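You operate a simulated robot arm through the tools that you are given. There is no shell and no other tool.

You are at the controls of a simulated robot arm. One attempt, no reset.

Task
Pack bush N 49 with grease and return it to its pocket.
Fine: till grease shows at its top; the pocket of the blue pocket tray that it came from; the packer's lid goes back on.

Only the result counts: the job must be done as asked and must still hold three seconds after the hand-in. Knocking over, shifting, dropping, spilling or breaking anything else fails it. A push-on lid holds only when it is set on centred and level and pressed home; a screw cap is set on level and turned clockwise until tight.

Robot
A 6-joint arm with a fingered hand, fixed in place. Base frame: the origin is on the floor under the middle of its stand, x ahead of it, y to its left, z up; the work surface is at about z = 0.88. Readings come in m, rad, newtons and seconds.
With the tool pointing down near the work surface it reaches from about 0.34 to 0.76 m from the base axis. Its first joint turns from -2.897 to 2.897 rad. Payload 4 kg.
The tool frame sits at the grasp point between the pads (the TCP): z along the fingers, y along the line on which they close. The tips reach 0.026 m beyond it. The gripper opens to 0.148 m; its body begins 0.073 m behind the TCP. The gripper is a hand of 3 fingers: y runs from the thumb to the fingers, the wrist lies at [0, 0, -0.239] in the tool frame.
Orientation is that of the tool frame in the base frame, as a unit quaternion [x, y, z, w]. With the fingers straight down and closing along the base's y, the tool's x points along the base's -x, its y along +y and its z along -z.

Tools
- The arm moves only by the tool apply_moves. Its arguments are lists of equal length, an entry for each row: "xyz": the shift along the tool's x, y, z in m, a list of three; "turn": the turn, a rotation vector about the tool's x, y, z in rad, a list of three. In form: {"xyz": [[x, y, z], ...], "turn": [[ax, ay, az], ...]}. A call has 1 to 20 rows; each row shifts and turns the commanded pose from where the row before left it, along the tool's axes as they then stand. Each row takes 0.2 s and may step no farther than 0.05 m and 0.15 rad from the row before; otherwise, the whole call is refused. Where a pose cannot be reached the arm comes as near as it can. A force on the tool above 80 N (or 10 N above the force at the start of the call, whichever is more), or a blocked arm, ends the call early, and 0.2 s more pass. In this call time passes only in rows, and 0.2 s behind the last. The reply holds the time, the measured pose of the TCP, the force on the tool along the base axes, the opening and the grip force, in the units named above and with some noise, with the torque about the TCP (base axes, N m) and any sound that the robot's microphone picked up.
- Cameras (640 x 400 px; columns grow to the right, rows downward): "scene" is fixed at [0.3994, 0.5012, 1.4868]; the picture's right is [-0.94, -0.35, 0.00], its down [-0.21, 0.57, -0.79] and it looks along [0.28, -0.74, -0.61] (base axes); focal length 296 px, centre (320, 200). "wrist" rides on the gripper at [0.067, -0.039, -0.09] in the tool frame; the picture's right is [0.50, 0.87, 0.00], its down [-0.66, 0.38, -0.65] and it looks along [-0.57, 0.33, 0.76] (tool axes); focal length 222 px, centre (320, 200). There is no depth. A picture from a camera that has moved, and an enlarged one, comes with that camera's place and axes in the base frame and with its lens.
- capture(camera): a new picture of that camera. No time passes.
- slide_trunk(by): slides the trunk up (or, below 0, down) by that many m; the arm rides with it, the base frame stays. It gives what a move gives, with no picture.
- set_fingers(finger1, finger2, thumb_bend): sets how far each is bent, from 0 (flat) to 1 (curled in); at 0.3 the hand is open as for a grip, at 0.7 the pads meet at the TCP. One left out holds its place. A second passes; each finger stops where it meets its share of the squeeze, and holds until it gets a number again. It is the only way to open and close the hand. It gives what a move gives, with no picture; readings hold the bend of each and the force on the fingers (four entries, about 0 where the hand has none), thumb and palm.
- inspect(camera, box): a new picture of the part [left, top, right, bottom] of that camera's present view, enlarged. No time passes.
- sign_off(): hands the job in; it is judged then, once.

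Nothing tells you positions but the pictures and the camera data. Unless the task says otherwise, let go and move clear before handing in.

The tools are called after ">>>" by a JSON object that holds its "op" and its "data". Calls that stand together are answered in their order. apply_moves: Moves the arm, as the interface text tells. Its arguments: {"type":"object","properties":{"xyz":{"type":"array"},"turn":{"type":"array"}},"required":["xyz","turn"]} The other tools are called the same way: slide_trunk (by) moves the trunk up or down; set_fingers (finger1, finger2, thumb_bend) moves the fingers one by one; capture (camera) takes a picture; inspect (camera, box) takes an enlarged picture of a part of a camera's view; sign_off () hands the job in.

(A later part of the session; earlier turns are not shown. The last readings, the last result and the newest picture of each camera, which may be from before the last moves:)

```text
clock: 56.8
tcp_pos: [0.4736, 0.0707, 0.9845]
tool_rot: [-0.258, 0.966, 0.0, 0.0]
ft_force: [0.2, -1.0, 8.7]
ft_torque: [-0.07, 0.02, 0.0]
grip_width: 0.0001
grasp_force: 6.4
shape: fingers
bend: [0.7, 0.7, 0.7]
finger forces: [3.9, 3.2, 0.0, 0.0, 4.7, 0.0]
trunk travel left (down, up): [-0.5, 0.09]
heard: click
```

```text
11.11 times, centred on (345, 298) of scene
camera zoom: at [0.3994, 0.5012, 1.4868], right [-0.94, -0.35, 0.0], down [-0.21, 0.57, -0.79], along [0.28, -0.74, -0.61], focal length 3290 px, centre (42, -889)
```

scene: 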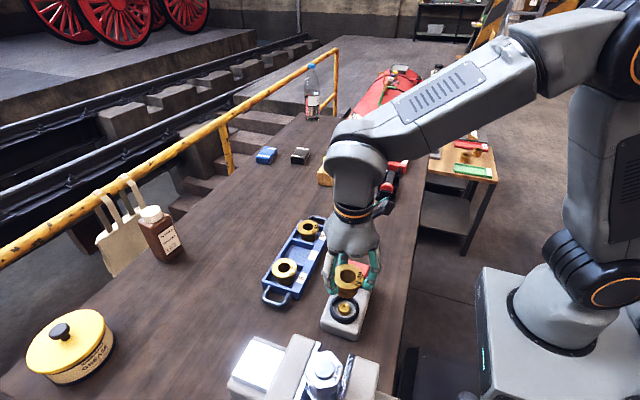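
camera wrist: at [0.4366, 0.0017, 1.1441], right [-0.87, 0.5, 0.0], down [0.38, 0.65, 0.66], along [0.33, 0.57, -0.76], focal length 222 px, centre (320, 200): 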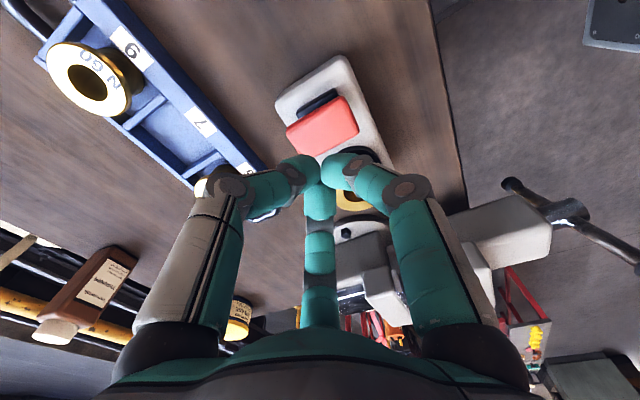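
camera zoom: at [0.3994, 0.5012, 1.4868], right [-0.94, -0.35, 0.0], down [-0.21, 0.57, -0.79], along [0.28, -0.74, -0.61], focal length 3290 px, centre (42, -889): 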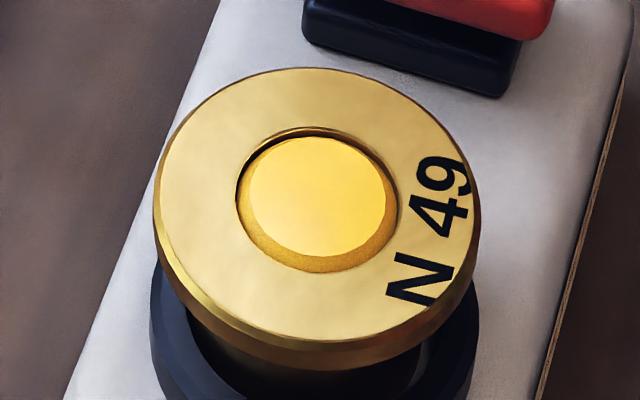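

Grease now shows at the rim of the bore, so I'll stop pumping. I'll raise the hand off the pad and set up to fetch the bush.

>>> {"op": "apply_moves", "data": {"xyz": [[0, 0, -0.01], [0, 0, -0.03], [0, 0, -0.03]], "turn": [[0, 0, 0], [0, 0, 0], [0, 0, 0]]}}

>>> {"op": "inspect", "data": {"camera": "scene", "box": [310, 240, 390, 330]}}

>>> {"op": "set_fingers", "data": {"finger1": 0.48, "finger2": 0.48, "thumb_bend": 0.48}}

```text
clock: 57.6
tcp_pos: [0.4749, 0.0713, 1.0546]
tool_rot: [-0.258, 0.966, 0.0, 0.001]
ft_force: [-0.5, 0.5, 0.9]
ft_torque: [-0.02, 0.0, 0.0]
grip_width: 0.0
grasp_force: 0.0
shape: fingers
bend: [0.7, 0.7, 0.7]
finger forces: [0.1, 0.0, 0.1, 0.0, 0.0, 0.0]
trunk travel left (down, up): [-0.5, 0.09]
```

```text
4.44 times, centred on (350, 285) of scene
camera zoom: at [0.3994, 0.5012, 1.4868], right [-0.94, -0.35, 0.0], down [-0.21, 0.57, -0.79], along [0.28, -0.74, -0.61], focal length 1316 px, centre (187, -178)
```

zoom: 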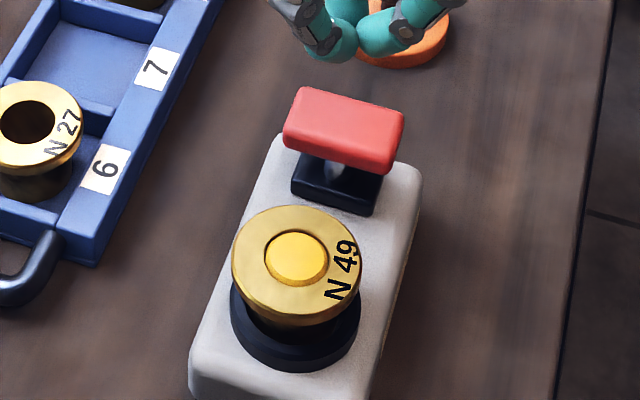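

```text
clock: 58.6
tcp_pos: [0.4756, 0.0698, 1.0533]
tool_rot: [-0.259, 0.966, 0.0, 0.0]
ft_force: [0.0, 0.4, 0.1]
ft_torque: [0.0, 0.0, 0.0]
grip_width: 0.0681
grasp_force: 0.1
shape: fingers
bend: [0.48, 0.48, 0.48]
finger forces: [0.1, 0.0, 0.0, 0.0, 0.1, 0.0]
trunk travel left (down, up): [-0.5, 0.09]
```

>>> {"op": "apply_moves", "data": {"xyz": [[-0.0203, 0.0336, 0], [-0.0203, 0.0336, 0]], "turn": [[0, 0, 0], [0, 0, 0]]}}

>>> {"op": "inspect", "data": {"camera": "wrist", "box": [240, 40, 400, 190]}}

>>> {"op": "inspect", "data": {"camera": "scene", "box": [310, 240, 390, 330]}}

```text
clock: 59.2
tcp_pos: [0.475, 0.1497, 1.0534]
tool_rot: [-0.258, 0.966, 0.0, 0.0]
ft_force: [-0.3, -0.1, -0.9]
ft_torque: [-0.03, 0.02, -0.05]
grip_width: 0.068
grasp_force: 0.0
shape: fingers
bend: [0.48, 0.48, 0.48]
finger forces: [0.1, 0.0, 0.0, 0.0, 0.0, 0.0]
trunk travel left (down, up): [-0.5, 0.09]
```

```text
2.67 times, centred on (320, 115) of wrist
camera zoom: at [0.4356, 0.082, 1.144], right [-0.86, 0.5, 0.0], down [0.38, 0.65, 0.65], along [0.33, 0.57, -0.76], focal length 592 px, centre (320, 427)
```

zoom: 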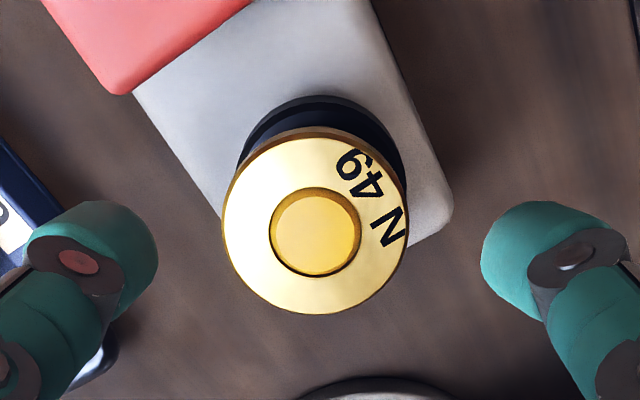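

```text
4.44 times, centred on (350, 285) of scene
camera zoom: at [0.3994, 0.5012, 1.4868], right [-0.94, -0.35, 0.0], down [-0.21, 0.57, -0.79], along [0.28, -0.74, -0.61], focal length 1316 px, centre (187, -178)
```

zoom: 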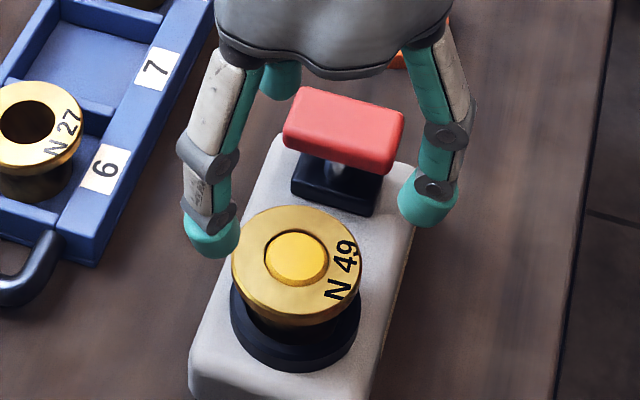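

>>> {"op": "apply_moves", "data": {"xyz": [[-0.0007, -0.0013, 0.02], [0, 0, 0.02], [0, 0, 0.02]], "turn": [[0, 0, 0], [0, 0, 0], [0, 0, 0]]}}

>>> {"op": "inspect", "data": {"camera": "wrist", "box": [240, 80, 400, 230]}}

>>> {"op": "inspect", "data": {"camera": "scene", "box": [320, 270, 370, 330]}}

```text
clock: 60.0
tcp_pos: [0.4774, 0.1474, 0.9943]
tool_rot: [-0.259, 0.966, 0.001, 0.0]
ft_force: [0.9, 0.4, -0.3]
ft_torque: [0.0, 0.03, 0.0]
grip_width: 0.0682
grasp_force: 0.0
shape: fingers
bend: [0.48, 0.48, 0.48]
finger forces: [0.0, 0.0, 0.1, 0.0, 0.0, 0.0]
trunk travel left (down, up): [-0.5, 0.09]
```

```text
2.67 times, centred on (320, 155) of wrist
camera zoom: at [0.4372, 0.0801, 1.0839], right [-0.87, 0.5, 0.0], down [0.38, 0.65, 0.66], along [0.33, 0.57, -0.76], focal length 592 px, centre (320, 320)
```

zoom: 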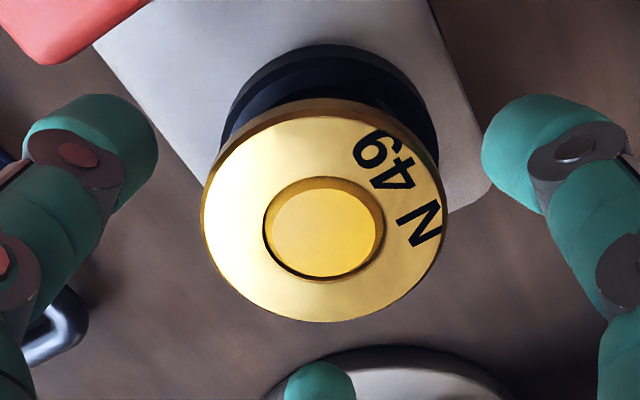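

```text
6.67 times, centred on (345, 300) of scene
camera zoom: at [0.3994, 0.5012, 1.4868], right [-0.94, -0.35, 0.0], down [-0.21, 0.57, -0.79], along [0.28, -0.74, -0.61], focal length 1974 px, centre (153, -467)
```

zoom: 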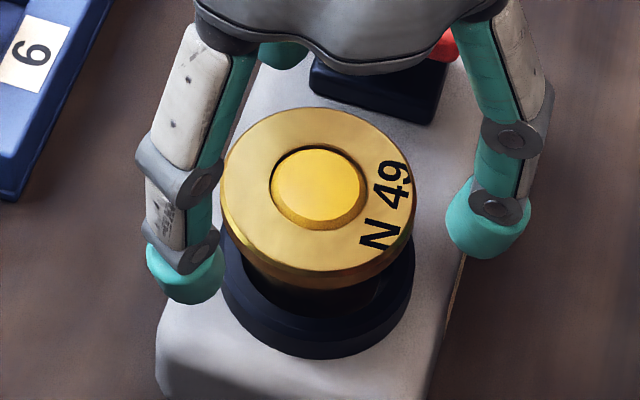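

>>> {"op": "apply_moves", "data": {"xyz": [[-0.0008, 0.0015, 0.01], [0, 0, 0.006]], "turn": [[0, 0, 0], [0, 0, 0]]}}

>>> {"op": "inspect", "data": {"camera": "wrist", "box": [240, 80, 400, 230]}}

>>> {"op": "inspect", "data": {"camera": "scene", "box": [320, 270, 370, 330]}}

```text
clock: 60.6
tcp_pos: [0.4769, 0.1492, 0.9789]
tool_rot: [-0.259, 0.966, 0.001, 0.001]
ft_force: [0.1, 0.2, 0.1]
ft_torque: [-0.01, 0.01, 0.04]
grip_width: 0.0683
grasp_force: 0.1
shape: fingers
bend: [0.48, 0.48, 0.48]
finger forces: [0.0, 0.1, 0.1, 0.1, 0.1, 0.0]
trunk travel left (down, up): [-0.5, 0.09]
```

```text
2.67 times, centred on (320, 155) of wrist
camera zoom: at [0.4369, 0.0818, 1.0678], right [-0.87, 0.5, 0.0], down [0.38, 0.65, 0.66], along [0.33, 0.57, -0.76], focal length 592 px, centre (320, 320)
```

zoom: 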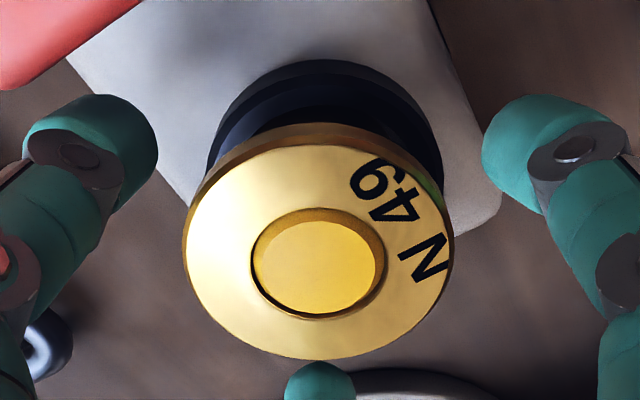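

```text
6.67 times, centred on (345, 300) of scene
camera zoom: at [0.3994, 0.5012, 1.4868], right [-0.94, -0.35, 0.0], down [-0.21, 0.57, -0.79], along [0.28, -0.74, -0.61], focal length 1974 px, centre (153, -467)
```

zoom: 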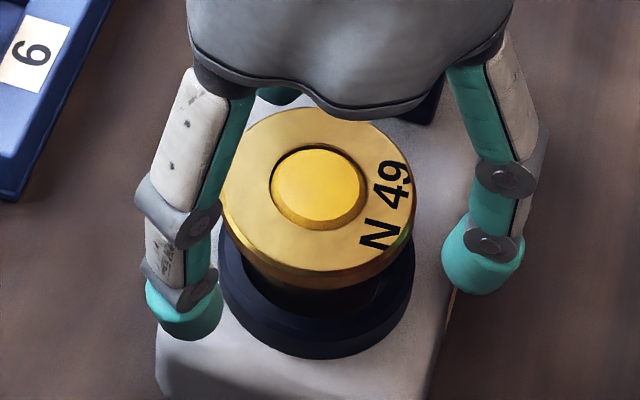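

>>> {"op": "apply_moves", "data": {"xyz": [[0, 0, 0.0018]], "turn": [[0, 0, 0]]}}

>>> {"op": "set_fingers", "data": {"finger1": 0.55, "finger2": 0.55, "thumb_bend": 0.55}}

>>> {"op": "inspect", "data": {"camera": "wrist", "box": [240, 80, 400, 230]}}

>>> {"op": "inspect", "data": {"camera": "scene", "box": [320, 270, 370, 330]}}

```text
clock: 61.0
tcp_pos: [0.477, 0.1495, 0.9764]
tool_rot: [-0.259, 0.966, 0.001, 0.0]
ft_force: [-0.4, 0.4, -0.5]
ft_torque: [-0.01, -0.03, -0.01]
grip_width: 0.0684
grasp_force: 0.1
shape: fingers
bend: [0.48, 0.48, 0.48]
finger forces: [0.1, 0.1, 0.0, 0.1, 0.0, 0.0]
trunk travel left (down, up): [-0.5, 0.09]
```

```text
clock: 62.0
tcp_pos: [0.4763, 0.1499, 0.9767]
tool_rot: [-0.259, 0.966, 0.001, 0.001]
ft_force: [-0.1, -0.1, 0.0]
ft_torque: [0.0, 0.02, 0.0]
grip_width: 0.0484
grasp_force: 0.4
shape: fingers
bend: [0.54, 0.55, 0.55]
finger forces: [0.8, 0.0, 0.1, 0.1, 0.5, 0.0]
trunk travel left (down, up): [-0.5, 0.09]
```

```text
2.67 times, centred on (320, 155) of wrist
camera zoom: at [0.437, 0.0817, 1.066], right [-0.87, 0.5, 0.0], down [0.38, 0.65, 0.66], along [0.33, 0.57, -0.76], focal length 592 px, centre (320, 320)
```

zoom: 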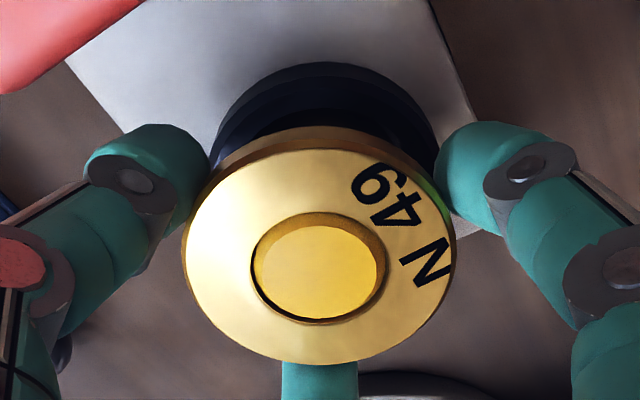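

```text
6.67 times, centred on (345, 300) of scene
camera zoom: at [0.3994, 0.5012, 1.4868], right [-0.94, -0.35, 0.0], down [-0.21, 0.57, -0.79], along [0.28, -0.74, -0.61], focal length 1974 px, centre (153, -467)
```

zoom: 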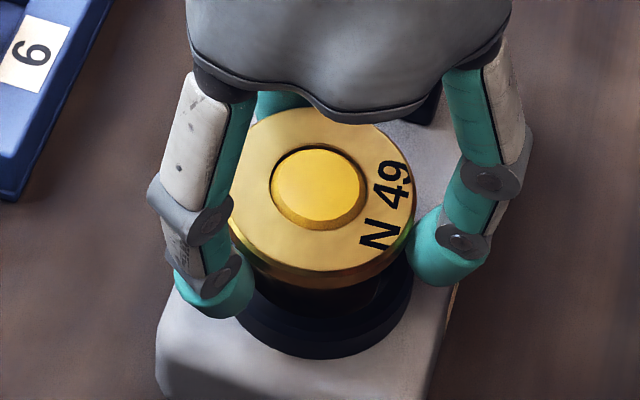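

>>> {"op": "set_fingers", "data": {"finger1": 0.62, "finger2": 0.62, "thumb_bend": 0.59}}

>>> {"op": "set_fingers", "data": {"finger1": 0.7, "finger2": 0.7, "thumb_bend": 0.63}}

>>> {"op": "inspect", "data": {"camera": "wrist", "box": [240, 80, 400, 230]}}

>>> {"op": "inspect", "data": {"camera": "scene", "box": [320, 270, 370, 330]}}

```text
clock: 63.0
tcp_pos: [0.4755, 0.1498, 0.9772]
tool_rot: [-0.258, 0.966, 0.0, 0.002]
ft_force: [-0.3, 0.6, -0.1]
ft_torque: [-0.01, -0.04, 0.02]
grip_width: 0.0452
grasp_force: 7.5
shape: fingers
bend: [0.55, 0.56, 0.56]
finger forces: [5.4, 4.7, 0.0, 0.0, 5.1, 0.1]
trunk travel left (down, up): [-0.5, 0.09]
```

```text
clock: 64.0
tcp_pos: [0.4764, 0.1495, 0.9768]
tool_rot: [-0.258, 0.966, 0.0, 0.001]
ft_force: [-0.1, 0.0, 0.0]
ft_torque: [0.02, -0.01, 0.0]
grip_width: 0.0442
grasp_force: 14.8
shape: fingers
bend: [0.56, 0.57, 0.57]
finger forces: [9.5, 9.6, 0.0, 0.0, 10.8, 0.1]
trunk travel left (down, up): [-0.5, 0.09]
```

```text
2.67 times, centred on (320, 155) of wrist
camera zoom: at [0.4372, 0.0818, 1.0659], right [-0.87, 0.5, 0.0], down [0.38, 0.65, 0.66], along [0.33, 0.57, -0.76], focal length 592 px, centre (320, 320)
```

zoom: 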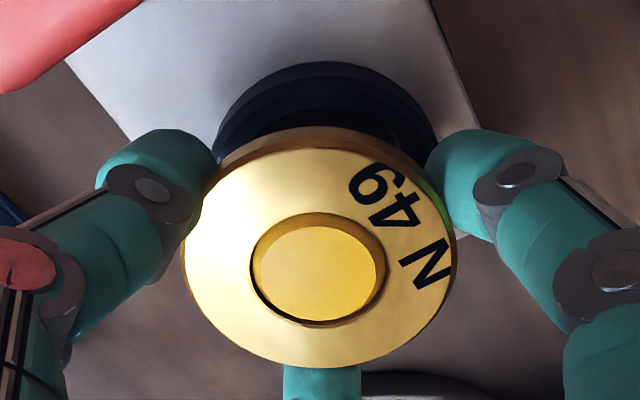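

```text
6.67 times, centred on (345, 300) of scene
camera zoom: at [0.3994, 0.5012, 1.4868], right [-0.94, -0.35, 0.0], down [-0.21, 0.57, -0.79], along [0.28, -0.74, -0.61], focal length 1974 px, centre (153, -467)
```

zoom: 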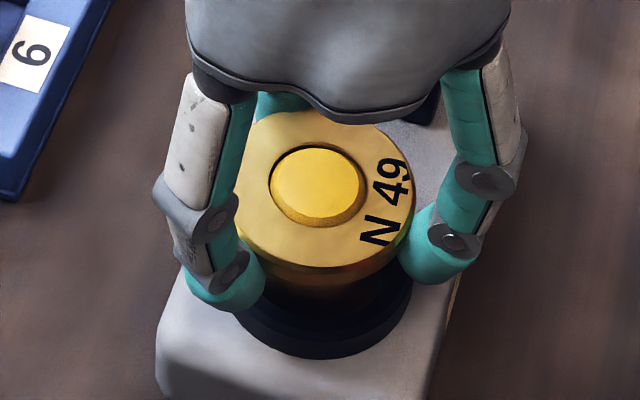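

The grip is balanced at about 10 N per finger and the bush didn't shift. I'll lift slowly.

>>> {"op": "apply_moves", "data": {"xyz": [[0, 0, -0.003], [0, 0, -0.004]], "turn": [[0, 0, 0], [0, 0, 0]]}}

>>> {"op": "inspect", "data": {"camera": "wrist", "box": [240, 80, 400, 230]}}

>>> {"op": "inspect", "data": {"camera": "scene", "box": [320, 270, 370, 330]}}

```text
clock: 64.6
tcp_pos: [0.4763, 0.1494, 0.9828]
tool_rot: [-0.258, 0.966, 0.001, 0.0]
ft_force: [0.2, -0.3, -4.0]
ft_torque: [0.0, 0.0, -0.02]
grip_width: 0.0442
grasp_force: 14.8
shape: fingers
bend: [0.56, 0.57, 0.57]
finger forces: [9.4, 9.6, 0.1, 0.0, 10.9, 0.1]
trunk travel left (down, up): [-0.5, 0.09]
```

```text
2.67 times, centred on (320, 155) of wrist
camera zoom: at [0.4373, 0.0815, 1.0727], right [-0.87, 0.5, 0.0], down [0.38, 0.65, 0.65], along [0.33, 0.57, -0.76], focal length 592 px, centre (320, 320)
```

zoom: 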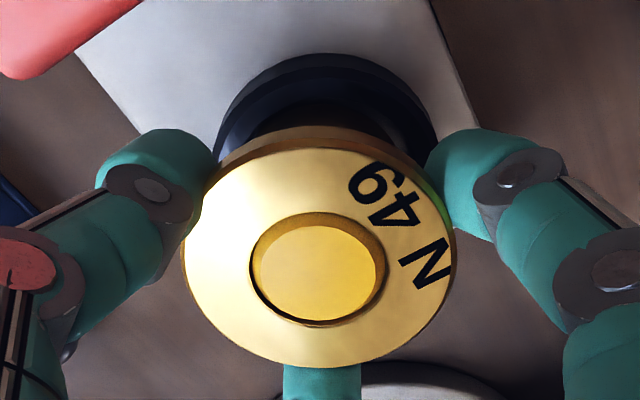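

```text
6.67 times, centred on (345, 300) of scene
camera zoom: at [0.3994, 0.5012, 1.4868], right [-0.94, -0.35, 0.0], down [-0.21, 0.57, -0.79], along [0.28, -0.74, -0.61], focal length 1974 px, centre (153, -467)
```

zoom: 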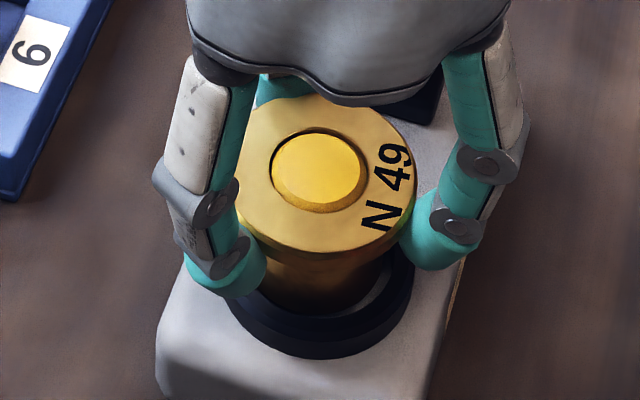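

The bush is lifted cleanly with grease visible at the top. I'll raise it and carry it back over pocket 7.

>>> {"op": "apply_moves", "data": {"xyz": [[0, 0, -0.015], [0, 0, -0.02], [0, 0, -0.02], [0, 0, -0.022]], "turn": [[0, 0, 0], [0, 0, 0], [0, 0, 0], [0, 0, 0]]}}

>>> {"op": "apply_moves", "data": {"xyz": [[-0.01194, -0.02817, 0], [-0.01194, -0.02817, 0], [-0.01194, -0.02817, 0], [-0.01194, -0.02817, 0], [-0.01194, -0.02817, 0], [-0.01194, -0.02817, 0], [-0.01194, -0.02817, 0]], "turn": [[0, 0, 0], [0, 0, 0], [0, 0, 0], [0, 0, 0], [0, 0, 0], [0, 0, 0], [0, 0, 0]]}}

>>> {"op": "capture", "data": {"camera": "wrist"}}

>>> {"op": "inspect", "data": {"camera": "wrist", "box": [220, 40, 420, 230]}}

>>> {"op": "inspect", "data": {"camera": "scene", "box": [255, 180, 345, 290]}}

```text
clock: 65.6
tcp_pos: [0.4773, 0.1495, 1.0609]
tool_rot: [-0.258, 0.966, 0.001, -0.001]
ft_force: [0.1, 0.8, -3.8]
ft_torque: [0.01, -0.01, 0.02]
grip_width: 0.0441
grasp_force: 14.9
shape: fingers
bend: [0.56, 0.57, 0.57]
finger forces: [9.5, 9.6, 0.0, 0.0, 11.0, 0.0]
trunk travel left (down, up): [-0.5, 0.09]
```

```text
clock: 67.2
tcp_pos: [0.6488, 0.021, 1.0608]
tool_rot: [-0.258, 0.966, 0.002, 0.0]
ft_force: [0.6, -0.2, -3.4]
ft_torque: [0.01, 0.01, 0.03]
grip_width: 0.0441
grasp_force: 14.5
shape: fingers
bend: [0.56, 0.57, 0.57]
finger forces: [9.4, 9.4, 0.1, 0.0, 10.8, 0.0]
trunk travel left (down, up): [-0.5, 0.09]
```

```text
taken
camera wrist: at [0.6084, -0.0484, 1.1492], right [-0.87, 0.5, 0.0], down [0.38, 0.65, 0.66], along [0.33, 0.57, -0.76], focal length 222 px, centre (320, 200)
```

wrist: 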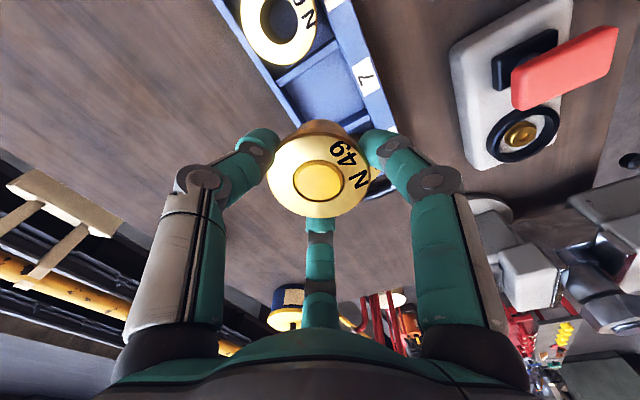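

```text
2.11 times, centred on (320, 135) of wrist
camera zoom: at [0.6084, -0.0484, 1.1492], right [-0.87, 0.5, 0.0], down [0.38, 0.65, 0.66], along [0.33, 0.57, -0.76], focal length 468 px, centre (320, 337)
```

zoom: 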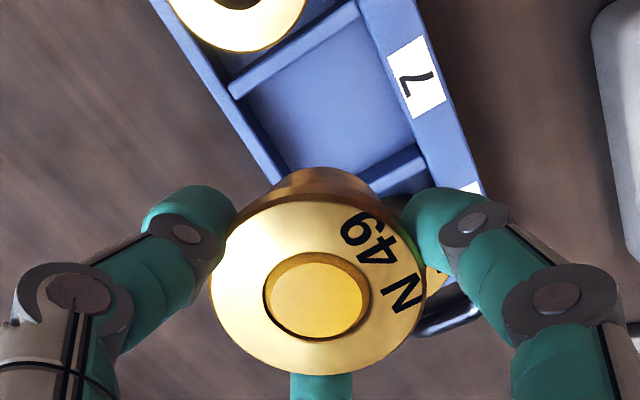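

```text
3.64 times, centred on (300, 235) of scene
camera zoom: at [0.3994, 0.5012, 1.4868], right [-0.94, -0.35, 0.0], down [-0.21, 0.57, -0.79], along [0.28, -0.74, -0.61], focal length 1077 px, centre (393, 73)
```

zoom: 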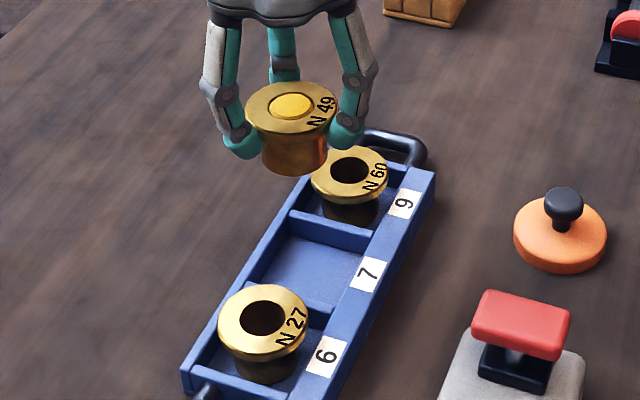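

>>> {"op": "inspect", "data": {"camera": "scene", "box": [275, 220, 335, 290]}}

```text
5.71 times, centred on (305, 255) of scene
camera zoom: at [0.3994, 0.5012, 1.4868], right [-0.94, -0.35, 0.0], down [-0.21, 0.57, -0.79], along [0.28, -0.74, -0.61], focal length 1692 px, centre (406, -114)
```

zoom: 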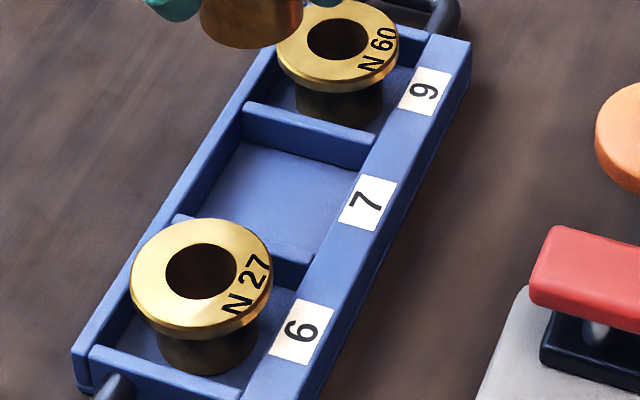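

Pocket 7 is about 70 mm square and centred near (0.640, 0.018). I'll centre the bush over it and lower in stages.

>>> {"op": "apply_moves", "data": {"xyz": [[0.0026, 0.0015, 0.02], [0, 0, 0.025], [0, 0, 0.025], [0, 0, 0.02]], "turn": [[0, 0, 0], [0, 0, 0], [0, 0, 0], [0, 0, 0]]}}

>>> {"op": "inspect", "data": {"camera": "scene", "box": [275, 215, 335, 285]}}

>>> {"op": "inspect", "data": {"camera": "wrist", "box": [220, 60, 420, 230]}}

```text
clock: 68.2
tcp_pos: [0.6462, 0.0208, 0.9698]
tool_rot: [-0.258, 0.966, 0.001, 0.0]
ft_force: [0.3, -0.7, -2.9]
ft_torque: [0.01, -0.02, 0.0]
grip_width: 0.0439
grasp_force: 14.5
shape: fingers
bend: [0.56, 0.58, 0.57]
finger forces: [9.3, 9.4, 0.0, 0.0, 10.8, 0.0]
trunk travel left (down, up): [-0.5, 0.09]
```

```text
5.71 times, centred on (305, 250) of scene
camera zoom: at [0.3994, 0.5012, 1.4868], right [-0.94, -0.35, 0.0], down [-0.21, 0.57, -0.79], along [0.28, -0.74, -0.61], focal length 1692 px, centre (406, -86)
```

zoom: 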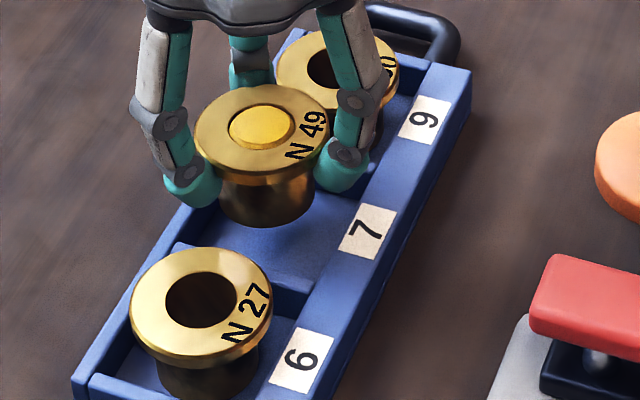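

```text
2.35 times, centred on (320, 145) of wrist
camera zoom: at [0.606, -0.0472, 1.0595], right [-0.87, 0.5, 0.0], down [0.38, 0.65, 0.65], along [0.33, 0.57, -0.76], focal length 523 px, centre (320, 329)
```

zoom: 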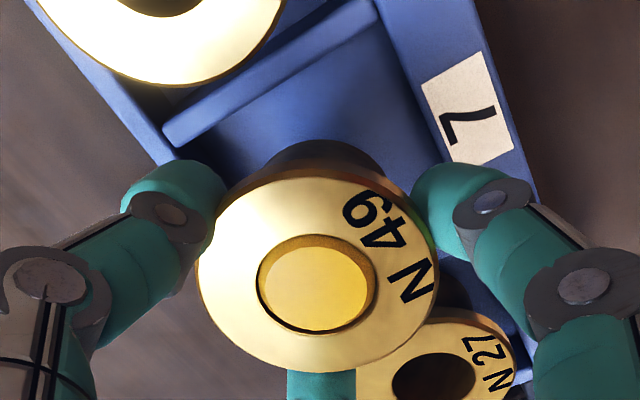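

>>> {"op": "apply_moves", "data": {"xyz": [[0, 0, 0.01], [0, 0, 0.008]], "turn": [[0, 0, 0], [0, 0, 0]]}}

>>> {"op": "inspect", "data": {"camera": "scene", "box": [275, 220, 325, 275]}}

```text
clock: 68.8
tcp_pos: [0.646, 0.0201, 0.9524]
tool_rot: [-0.258, 0.966, 0.0, 0.001]
ft_force: [-0.3, 0.2, -4.3]
ft_torque: [-0.01, 0.0, 0.0]
grip_width: 0.0439
grasp_force: 15.0
shape: fingers
bend: [0.56, 0.58, 0.57]
finger forces: [9.3, 9.4, 0.0, 0.0, 11.0, 0.1]
trunk travel left (down, up): [-0.5, 0.09]
```

```text
7.27 times, centred on (300, 248) of scene
camera zoom: at [0.3994, 0.5012, 1.4868], right [-0.94, -0.35, 0.0], down [-0.21, 0.57, -0.79], along [0.28, -0.74, -0.61], focal length 2153 px, centre (466, -146)
```

zoom: 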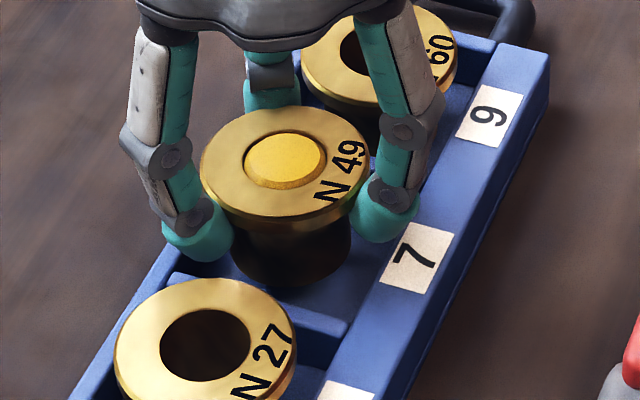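

>>> {"op": "apply_moves", "data": {"xyz": [[0, 0, 0.003]], "turn": [[0, 0, 0]]}}

>>> {"op": "apply_moves", "data": {"xyz": [[0, 0, 0.002]], "turn": [[0, 0, 0]]}}

>>> {"op": "apply_moves", "data": {"xyz": [[0, 0, 0.0015]], "turn": [[0, 0, 0]]}}

>>> {"op": "inspect", "data": {"camera": "scene", "box": [275, 220, 325, 275]}}

```text
clock: 69.2
tcp_pos: [0.6461, 0.0199, 0.9503]
tool_rot: [-0.258, 0.966, 0.0, 0.0]
ft_force: [0.4, 0.6, -3.9]
ft_torque: [-0.01, 0.0, -0.01]
grip_width: 0.0438
grasp_force: 14.7
shape: fingers
bend: [0.56, 0.58, 0.57]
finger forces: [9.3, 9.4, 0.0, 0.0, 10.8, 0.0]
trunk travel left (down, up): [-0.5, 0.09]
```

```text
clock: 69.6
tcp_pos: [0.6455, 0.0205, 0.9475]
tool_rot: [-0.258, 0.966, 0.001, 0.0]
ft_force: [-0.2, 0.9, -3.8]
ft_torque: [-0.03, 0.05, 0.0]
grip_width: 0.0437
grasp_force: 14.6
shape: fingers
bend: [0.56, 0.58, 0.57]
finger forces: [9.2, 9.5, 0.1, 0.0, 10.9, 0.0]
trunk travel left (down, up): [-0.5, 0.09]
```

```text
clock: 70.0
tcp_pos: [0.6445, 0.0198, 0.9471]
tool_rot: [-0.258, 0.966, 0.002, 0.0]
ft_force: [0.0, -0.2, -4.0]
ft_torque: [0.01, 0.02, -0.01]
grip_width: 0.0439
grasp_force: 14.0
shape: fingers
bend: [0.56, 0.58, 0.57]
finger forces: [9.3, 9.4, 0.0, 0.0, 10.9, 0.0]
trunk travel left (down, up): [-0.5, 0.09]
```

```text
7.27 times, centred on (300, 248) of scene
camera zoom: at [0.3994, 0.5012, 1.4868], right [-0.94, -0.35, 0.0], down [-0.21, 0.57, -0.79], along [0.28, -0.74, -0.61], focal length 2153 px, centre (466, -146)
```

zoom: 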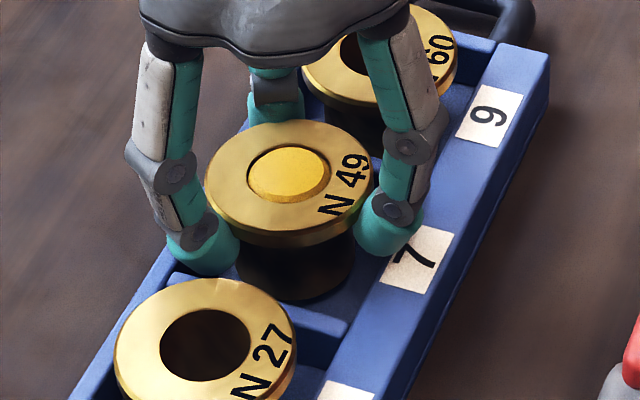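

Not yet in contact. I'll continue in fine steps.

>>> {"op": "apply_moves", "data": {"xyz": [[0, 0, 0.0015]], "turn": [[0, 0, 0]]}}

>>> {"op": "apply_moves", "data": {"xyz": [[0, 0, 0.0015]], "turn": [[0, 0, 0]]}}

>>> {"op": "inspect", "data": {"camera": "scene", "box": [275, 220, 325, 275]}}

```text
clock: 70.4
tcp_pos: [0.6442, 0.0205, 0.9451]
tool_rot: [-0.258, 0.966, 0.001, 0.001]
ft_force: [1.6, -0.8, -4.4]
ft_torque: [0.0, 0.03, -0.03]
grip_width: 0.0437
grasp_force: 14.4
shape: fingers
bend: [0.56, 0.58, 0.57]
finger forces: [9.3, 9.4, 0.1, 0.0, 11.0, 0.1]
trunk travel left (down, up): [-0.5, 0.09]
```

```text
clock: 70.8
tcp_pos: [0.6441, 0.019, 0.943]
tool_rot: [-0.258, 0.966, 0.001, 0.001]
ft_force: [1.0, -1.7, -3.0]
ft_torque: [0.03, 0.01, 0.02]
grip_width: 0.0437
grasp_force: 14.6
shape: fingers
bend: [0.56, 0.58, 0.57]
finger forces: [9.2, 9.4, 0.0, 0.1, 10.9, 0.0]
trunk travel left (down, up): [-0.5, 0.09]
```

```text
7.27 times, centred on (300, 248) of scene
camera zoom: at [0.3994, 0.5012, 1.4868], right [-0.94, -0.35, 0.0], down [-0.21, 0.57, -0.79], along [0.28, -0.74, -0.61], focal length 2153 px, centre (466, -146)
```

zoom: 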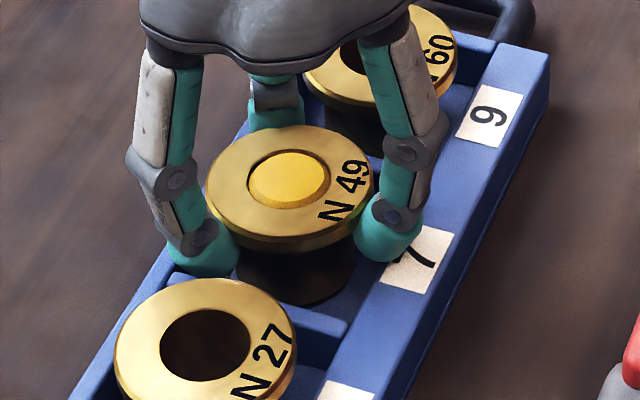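

>>> {"op": "apply_moves", "data": {"xyz": [[0, 0, 0.0015]], "turn": [[0, 0, 0]]}}

>>> {"op": "apply_moves", "data": {"xyz": [[0, 0, 0.001]], "turn": [[0, 0, 0]]}}

>>> {"op": "inspect", "data": {"camera": "scene", "box": [275, 220, 325, 275]}}

```text
clock: 71.2
tcp_pos: [0.6442, 0.0197, 0.9432]
tool_rot: [-0.258, 0.966, 0.0, 0.0]
ft_force: [-0.2, 0.0, -1.1]
ft_torque: [0.0, 0.01, 0.01]
grip_width: 0.0437
grasp_force: 14.1
shape: fingers
bend: [0.56, 0.58, 0.57]
finger forces: [9.2, 9.1, 0.0, 0.0, 9.8, 0.0]
trunk travel left (down, up): [-0.5, 0.09]
```

```text
clock: 71.6
tcp_pos: [0.6447, 0.0207, 0.9408]
tool_rot: [-0.258, 0.966, 0.0, 0.002]
ft_force: [-0.4, 1.0, 6.3]
ft_torque: [-0.21, -0.1, 0.0]
grip_width: 0.0437
grasp_force: 16.1
shape: fingers
bend: [0.56, 0.58, 0.57]
finger forces: [9.2, 9.1, 0.0, 0.0, 13.8, 0.0]
trunk travel left (down, up): [-0.5, 0.09]
```

```text
7.27 times, centred on (300, 248) of scene
camera zoom: at [0.3994, 0.5012, 1.4868], right [-0.94, -0.35, 0.0], down [-0.21, 0.57, -0.79], along [0.28, -0.74, -0.61], focal length 2153 px, centre (466, -146)
```

zoom: 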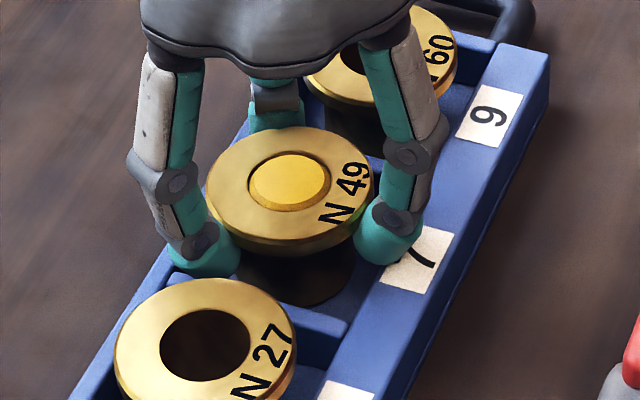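

The bush is touching the pocket floor. I'll ease off slightly and open in small stages.

>>> {"op": "apply_moves", "data": {"xyz": [[0, 0, -0.001]], "turn": [[0, 0, 0]]}}

>>> {"op": "set_fingers", "data": {"finger1": 0.59, "finger2": 0.59, "thumb_bend": 0.58}}

>>> {"op": "set_fingers", "data": {"finger1": 0.53, "finger2": 0.53, "thumb_bend": 0.53}}

>>> {"op": "inspect", "data": {"camera": "scene", "box": [275, 220, 325, 275]}}

>>> {"op": "inspect", "data": {"camera": "wrist", "box": [220, 60, 420, 230]}}

```text
clock: 72.0
tcp_pos: [0.6448, 0.0203, 0.9417]
tool_rot: [-0.258, 0.966, 0.0, 0.001]
ft_force: [0.8, 0.3, 3.8]
ft_torque: [-0.11, -0.12, 0.04]
grip_width: 0.0434
grasp_force: 15.3
shape: fingers
bend: [0.56, 0.58, 0.57]
finger forces: [9.4, 9.1, 0.0, 0.0, 12.7, 0.1]
trunk travel left (down, up): [-0.5, 0.09]
```

```text
clock: 73.0
tcp_pos: [0.645, 0.0195, 0.9422]
tool_rot: [-0.258, 0.966, 0.001, 0.001]
ft_force: [0.7, 0.9, 3.4]
ft_torque: [-0.16, -0.1, 0.05]
grip_width: 0.0454
grasp_force: 6.8
shape: fingers
bend: [0.55, 0.56, 0.56]
finger forces: [3.7, 2.8, 0.0, 0.1, 7.5, 0.1]
trunk travel left (down, up): [-0.5, 0.09]
```

```text
clock: 74.0
tcp_pos: [0.6445, 0.0194, 0.9419]
tool_rot: [-0.259, 0.966, 0.0, 0.001]
ft_force: [0.8, 0.3, 6.0]
ft_torque: [-0.08, -0.09, 0.01]
grip_width: 0.048
grasp_force: 4.9
shape: fingers
bend: [0.55, 0.54, 0.54]
finger forces: [3.6, 1.3, 0.1, 0.0, 4.0, 0.0]
trunk travel left (down, up): [-0.5, 0.09]
```

```text
7.27 times, centred on (300, 248) of scene
camera zoom: at [0.3994, 0.5012, 1.4868], right [-0.94, -0.35, 0.0], down [-0.21, 0.57, -0.79], along [0.28, -0.74, -0.61], focal length 2153 px, centre (466, -146)
```

zoom: 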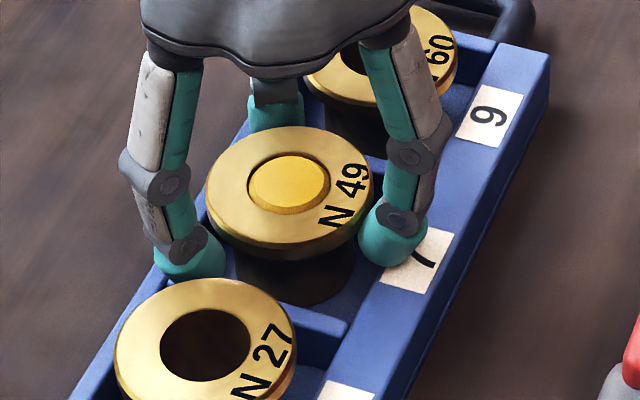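

```text
2.35 times, centred on (320, 145) of wrist
camera zoom: at [0.6046, -0.0475, 1.0313], right [-0.87, 0.5, 0.0], down [0.38, 0.65, 0.66], along [0.33, 0.57, -0.76], focal length 523 px, centre (320, 329)
```

zoom: 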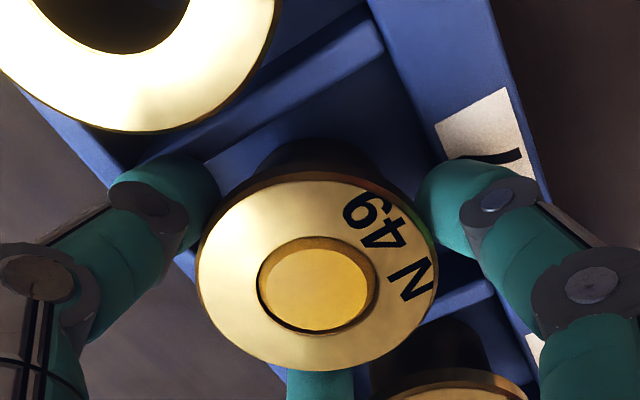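

The tips are brushing the tray rim as they open. I'll rise a little between opening steps.

>>> {"op": "apply_moves", "data": {"xyz": [[0, 0, -0.002]], "turn": [[0, 0, 0]]}}

>>> {"op": "set_fingers", "data": {"finger1": 0.51, "finger2": 0.51, "thumb_bend": 0.51}}

>>> {"op": "inspect", "data": {"camera": "scene", "box": [275, 220, 325, 275]}}

>>> {"op": "inspect", "data": {"camera": "wrist", "box": [220, 60, 420, 230]}}

```text
clock: 74.4
tcp_pos: [0.6453, 0.0209, 0.9428]
tool_rot: [-0.258, 0.966, 0.001, -0.001]
ft_force: [0.2, 0.3, 0.2]
ft_torque: [0.0, -0.03, -0.01]
grip_width: 0.0515
grasp_force: 0.1
shape: fingers
bend: [0.53, 0.53, 0.53]
finger forces: [0.1, 0.0, 0.0, 0.1, 0.0, 0.1]
trunk travel left (down, up): [-0.5, 0.09]
```

```text
clock: 75.4
tcp_pos: [0.645, 0.0197, 0.9434]
tool_rot: [-0.258, 0.966, 0.0, 0.001]
ft_force: [-0.3, 1.0, 0.7]
ft_torque: [-0.01, 0.01, 0.01]
grip_width: 0.0583
grasp_force: 0.0
shape: fingers
bend: [0.51, 0.51, 0.51]
finger forces: [0.1, 0.0, 0.0, 0.0, 0.0, 0.0]
trunk travel left (down, up): [-0.5, 0.09]
```

```text
7.27 times, centred on (300, 248) of scene
camera zoom: at [0.3994, 0.5012, 1.4868], right [-0.94, -0.35, 0.0], down [-0.21, 0.57, -0.79], along [0.28, -0.74, -0.61], focal length 2153 px, centre (466, -146)
```

zoom: 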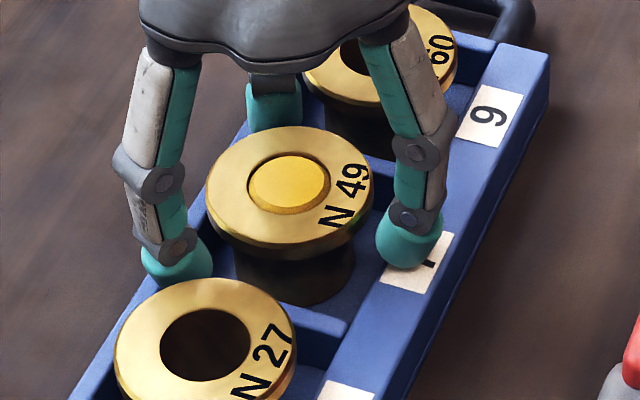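

```text
2.35 times, centred on (320, 145) of wrist
camera zoom: at [0.605, -0.0474, 1.0329], right [-0.87, 0.5, 0.0], down [0.38, 0.65, 0.66], along [0.33, 0.57, -0.76], focal length 523 px, centre (320, 329)
```

zoom: 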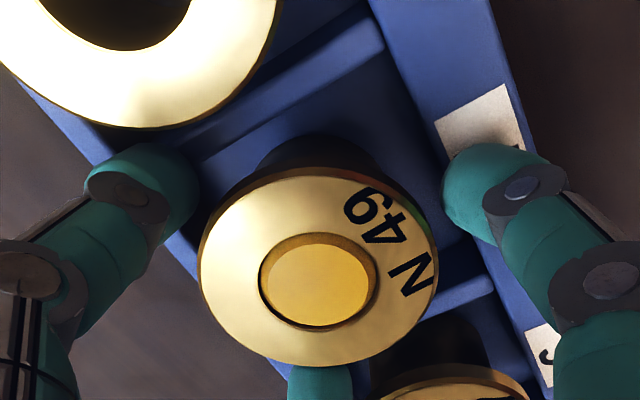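

The bush is free and standing in pocket 7. I'll rise straight up with a small extra opening.

>>> {"op": "apply_moves", "data": {"xyz": [[0, 0, -0.003]], "turn": [[0, 0, 0]]}}

>>> {"op": "set_fingers", "data": {"finger1": 0.485, "finger2": 0.485, "thumb_bend": 0.485}}

>>> {"op": "apply_moves", "data": {"xyz": [[0, 0, -0.01], [0, 0, -0.025], [0, 0, -0.04], [0, 0, -0.04]], "turn": [[0, 0, 0], [0, 0, 0], [0, 0, 0], [0, 0, 0]]}}

>>> {"op": "inspect", "data": {"camera": "scene", "box": [265, 210, 335, 290]}}

>>> {"op": "capture", "data": {"camera": "wrist"}}

```text
clock: 75.8
tcp_pos: [0.6454, 0.0213, 0.9457]
tool_rot: [-0.258, 0.966, 0.0, 0.001]
ft_force: [-0.5, -0.2, -0.5]
ft_torque: [0.0, 0.01, -0.04]
grip_width: 0.0584
grasp_force: 0.1
shape: fingers
bend: [0.51, 0.51, 0.51]
finger forces: [0.0, 0.0, 0.0, 0.0, 0.0, 0.0]
trunk travel left (down, up): [-0.5, 0.09]
```

```text
clock: 76.8
tcp_pos: [0.6449, 0.0199, 0.9458]
tool_rot: [-0.259, 0.966, 0.001, 0.001]
ft_force: [0.0, 0.1, -0.4]
ft_torque: [-0.01, -0.01, -0.03]
grip_width: 0.0683
grasp_force: 0.1
shape: fingers
bend: [0.48, 0.48, 0.48]
finger forces: [0.0, 0.0, 0.1, 0.0, 0.0, 0.0]
trunk travel left (down, up): [-0.5, 0.09]
```

```text
clock: 77.8
tcp_pos: [0.6451, 0.0211, 1.0624]
tool_rot: [-0.258, 0.966, 0.001, 0.001]
ft_force: [0.7, 0.0, -0.5]
ft_torque: [0.01, 0.02, 0.01]
grip_width: 0.0682
grasp_force: 0.2
shape: fingers
bend: [0.48, 0.48, 0.48]
finger forces: [0.0, 0.0, 0.0, 0.0, 0.1, 0.0]
trunk travel left (down, up): [-0.5, 0.09]
```

```text
5.00 times, centred on (300, 250) of scene
camera zoom: at [0.3994, 0.5012, 1.4868], right [-0.94, -0.35, 0.0], down [-0.21, 0.57, -0.79], along [0.28, -0.74, -0.61], focal length 1480 px, centre (420, -50)
```

zoom: 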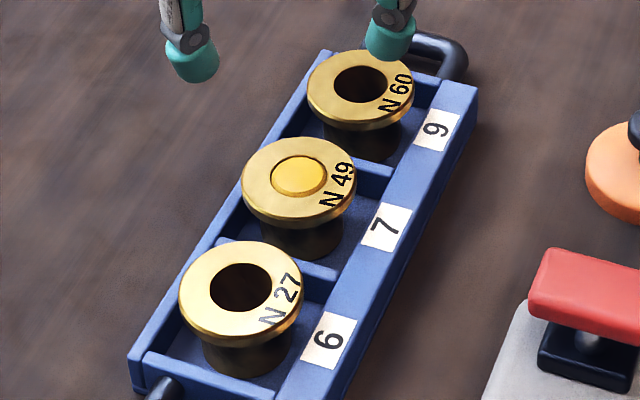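

```text
taken
camera wrist: at [0.604, -0.0478, 1.1519], right [-0.87, 0.5, 0.0], down [0.38, 0.65, 0.66], along [0.33, 0.57, -0.76], focal length 222 px, centre (320, 200)
```

wrist: 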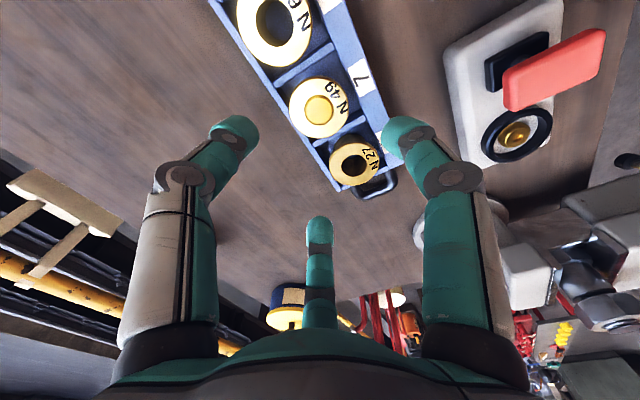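

N 49 is back in pocket 7 with grease showing, and the tray hasn't moved. Next comes the lid: I'll hover over it at about (0.48, -0.09).

>>> {"op": "apply_moves", "data": {"xyz": [[0.0328, -0.0022, 0], [0.0328, -0.0022, 0], [0.0328, -0.0022, 0], [0.0328, -0.0022, 0], [0.0328, -0.0022, 0], [0.0328, -0.0022, 0]], "turn": [[0, 0, 0], [0, 0, 0], [0, 0, 0], [0, 0, 0], [0, 0, 0], [0, 0, 0]]}}

>>> {"op": "inspect", "data": {"camera": "wrist", "box": [220, 30, 420, 200]}}

>>> {"op": "inspect", "data": {"camera": "scene", "box": [330, 180, 410, 260]}}

```text
clock: 79.2
tcp_pos: [0.4807, -0.0896, 1.0617]
tool_rot: [-0.258, 0.966, 0.001, 0.001]
ft_force: [-0.4, 0.1, -1.0]
ft_torque: [0.01, -0.01, 0.0]
grip_width: 0.0683
grasp_force: 0.1
shape: fingers
bend: [0.48, 0.48, 0.48]
finger forces: [0.0, 0.0, 0.1, 0.0, 0.1, 0.0]
trunk travel left (down, up): [-0.5, 0.09]
```

```text
2.35 times, centred on (320, 115) of wrist
camera zoom: at [0.4401, -0.1577, 1.1517], right [-0.87, 0.5, 0.0], down [0.38, 0.65, 0.66], along [0.33, 0.57, -0.76], focal length 523 px, centre (320, 400)
```

zoom: 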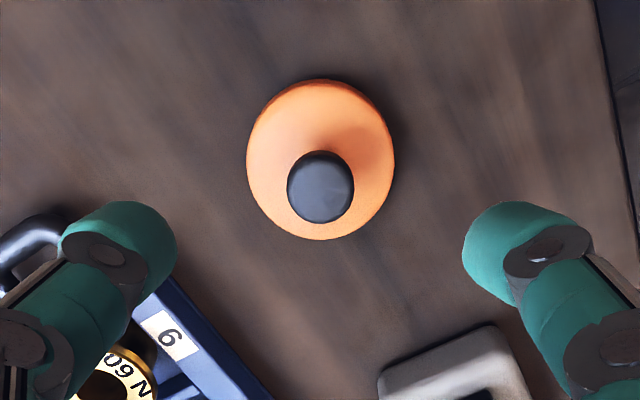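

```text
5.00 times, centred on (370, 220) of scene
camera zoom: at [0.3994, 0.5012, 1.4868], right [-0.94, -0.35, 0.0], down [-0.21, 0.57, -0.79], along [0.28, -0.74, -0.61], focal length 1480 px, centre (70, 100)
```

zoom: 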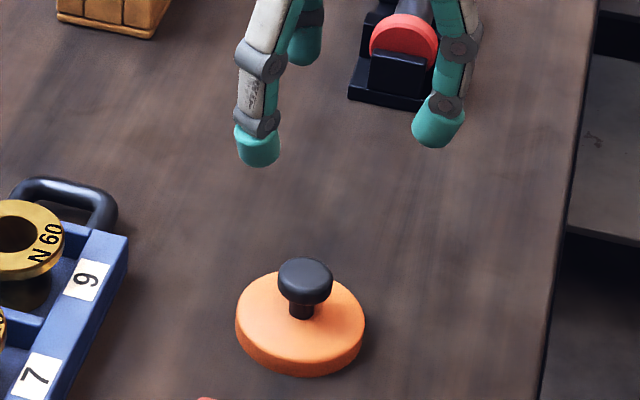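

>>> {"op": "set_fingers", "data": {"finger1": 0.52, "finger2": 0.52, "thumb_bend": 0.52}}

>>> {"op": "apply_moves", "data": {"xyz": [[0.0013, -0.0008, 0.025], [0, 0, 0.025], [0, 0, 0.025]], "turn": [[0, 0, 0], [0, 0, 0], [0, 0, 0]]}}

>>> {"op": "inspect", "data": {"camera": "wrist", "box": [220, 50, 420, 220]}}

>>> {"op": "inspect", "data": {"camera": "scene", "box": [330, 190, 410, 270]}}

```text
clock: 80.2
tcp_pos: [0.4815, -0.0893, 1.0608]
tool_rot: [-0.258, 0.966, 0.001, 0.0]
ft_force: [0.5, 0.2, -0.6]
ft_torque: [-0.02, -0.03, -0.01]
grip_width: 0.0561
grasp_force: 0.0
shape: fingers
bend: [0.52, 0.52, 0.52]
finger forces: [0.0, 0.0, 0.0, 0.0, 0.0, 0.0]
trunk travel left (down, up): [-0.5, 0.09]
```

```text
clock: 81.0
tcp_pos: [0.4798, -0.0906, 0.9858]
tool_rot: [-0.259, 0.966, 0.001, 0.001]
ft_force: [-0.6, -0.3, 0.7]
ft_torque: [0.01, 0.01, -0.01]
grip_width: 0.0561
grasp_force: 0.1
shape: fingers
bend: [0.52, 0.52, 0.52]
finger forces: [0.1, 0.0, 0.0, 0.1, 0.0, 0.0]
trunk travel left (down, up): [-0.5, 0.09]
```

```text
2.35 times, centred on (320, 135) of wrist
camera zoom: at [0.4396, -0.1592, 1.0757], right [-0.87, 0.5, 0.0], down [0.38, 0.65, 0.66], along [0.33, 0.57, -0.76], focal length 523 px, centre (320, 353)
```

zoom: 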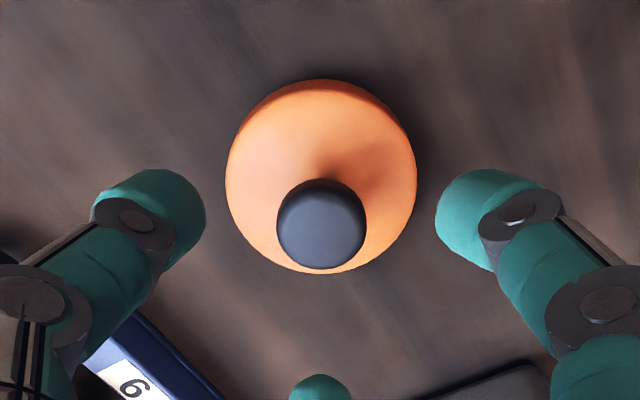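

```text
5.00 times, centred on (370, 230) of scene
camera zoom: at [0.3994, 0.5012, 1.4868], right [-0.94, -0.35, 0.0], down [-0.21, 0.57, -0.79], along [0.28, -0.74, -0.61], focal length 1480 px, centre (70, 50)
```

zoom: 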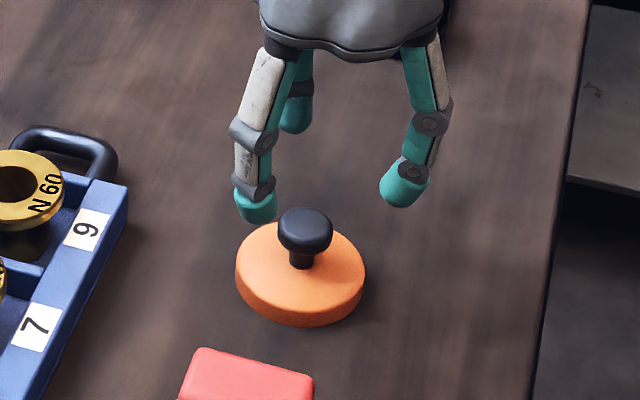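

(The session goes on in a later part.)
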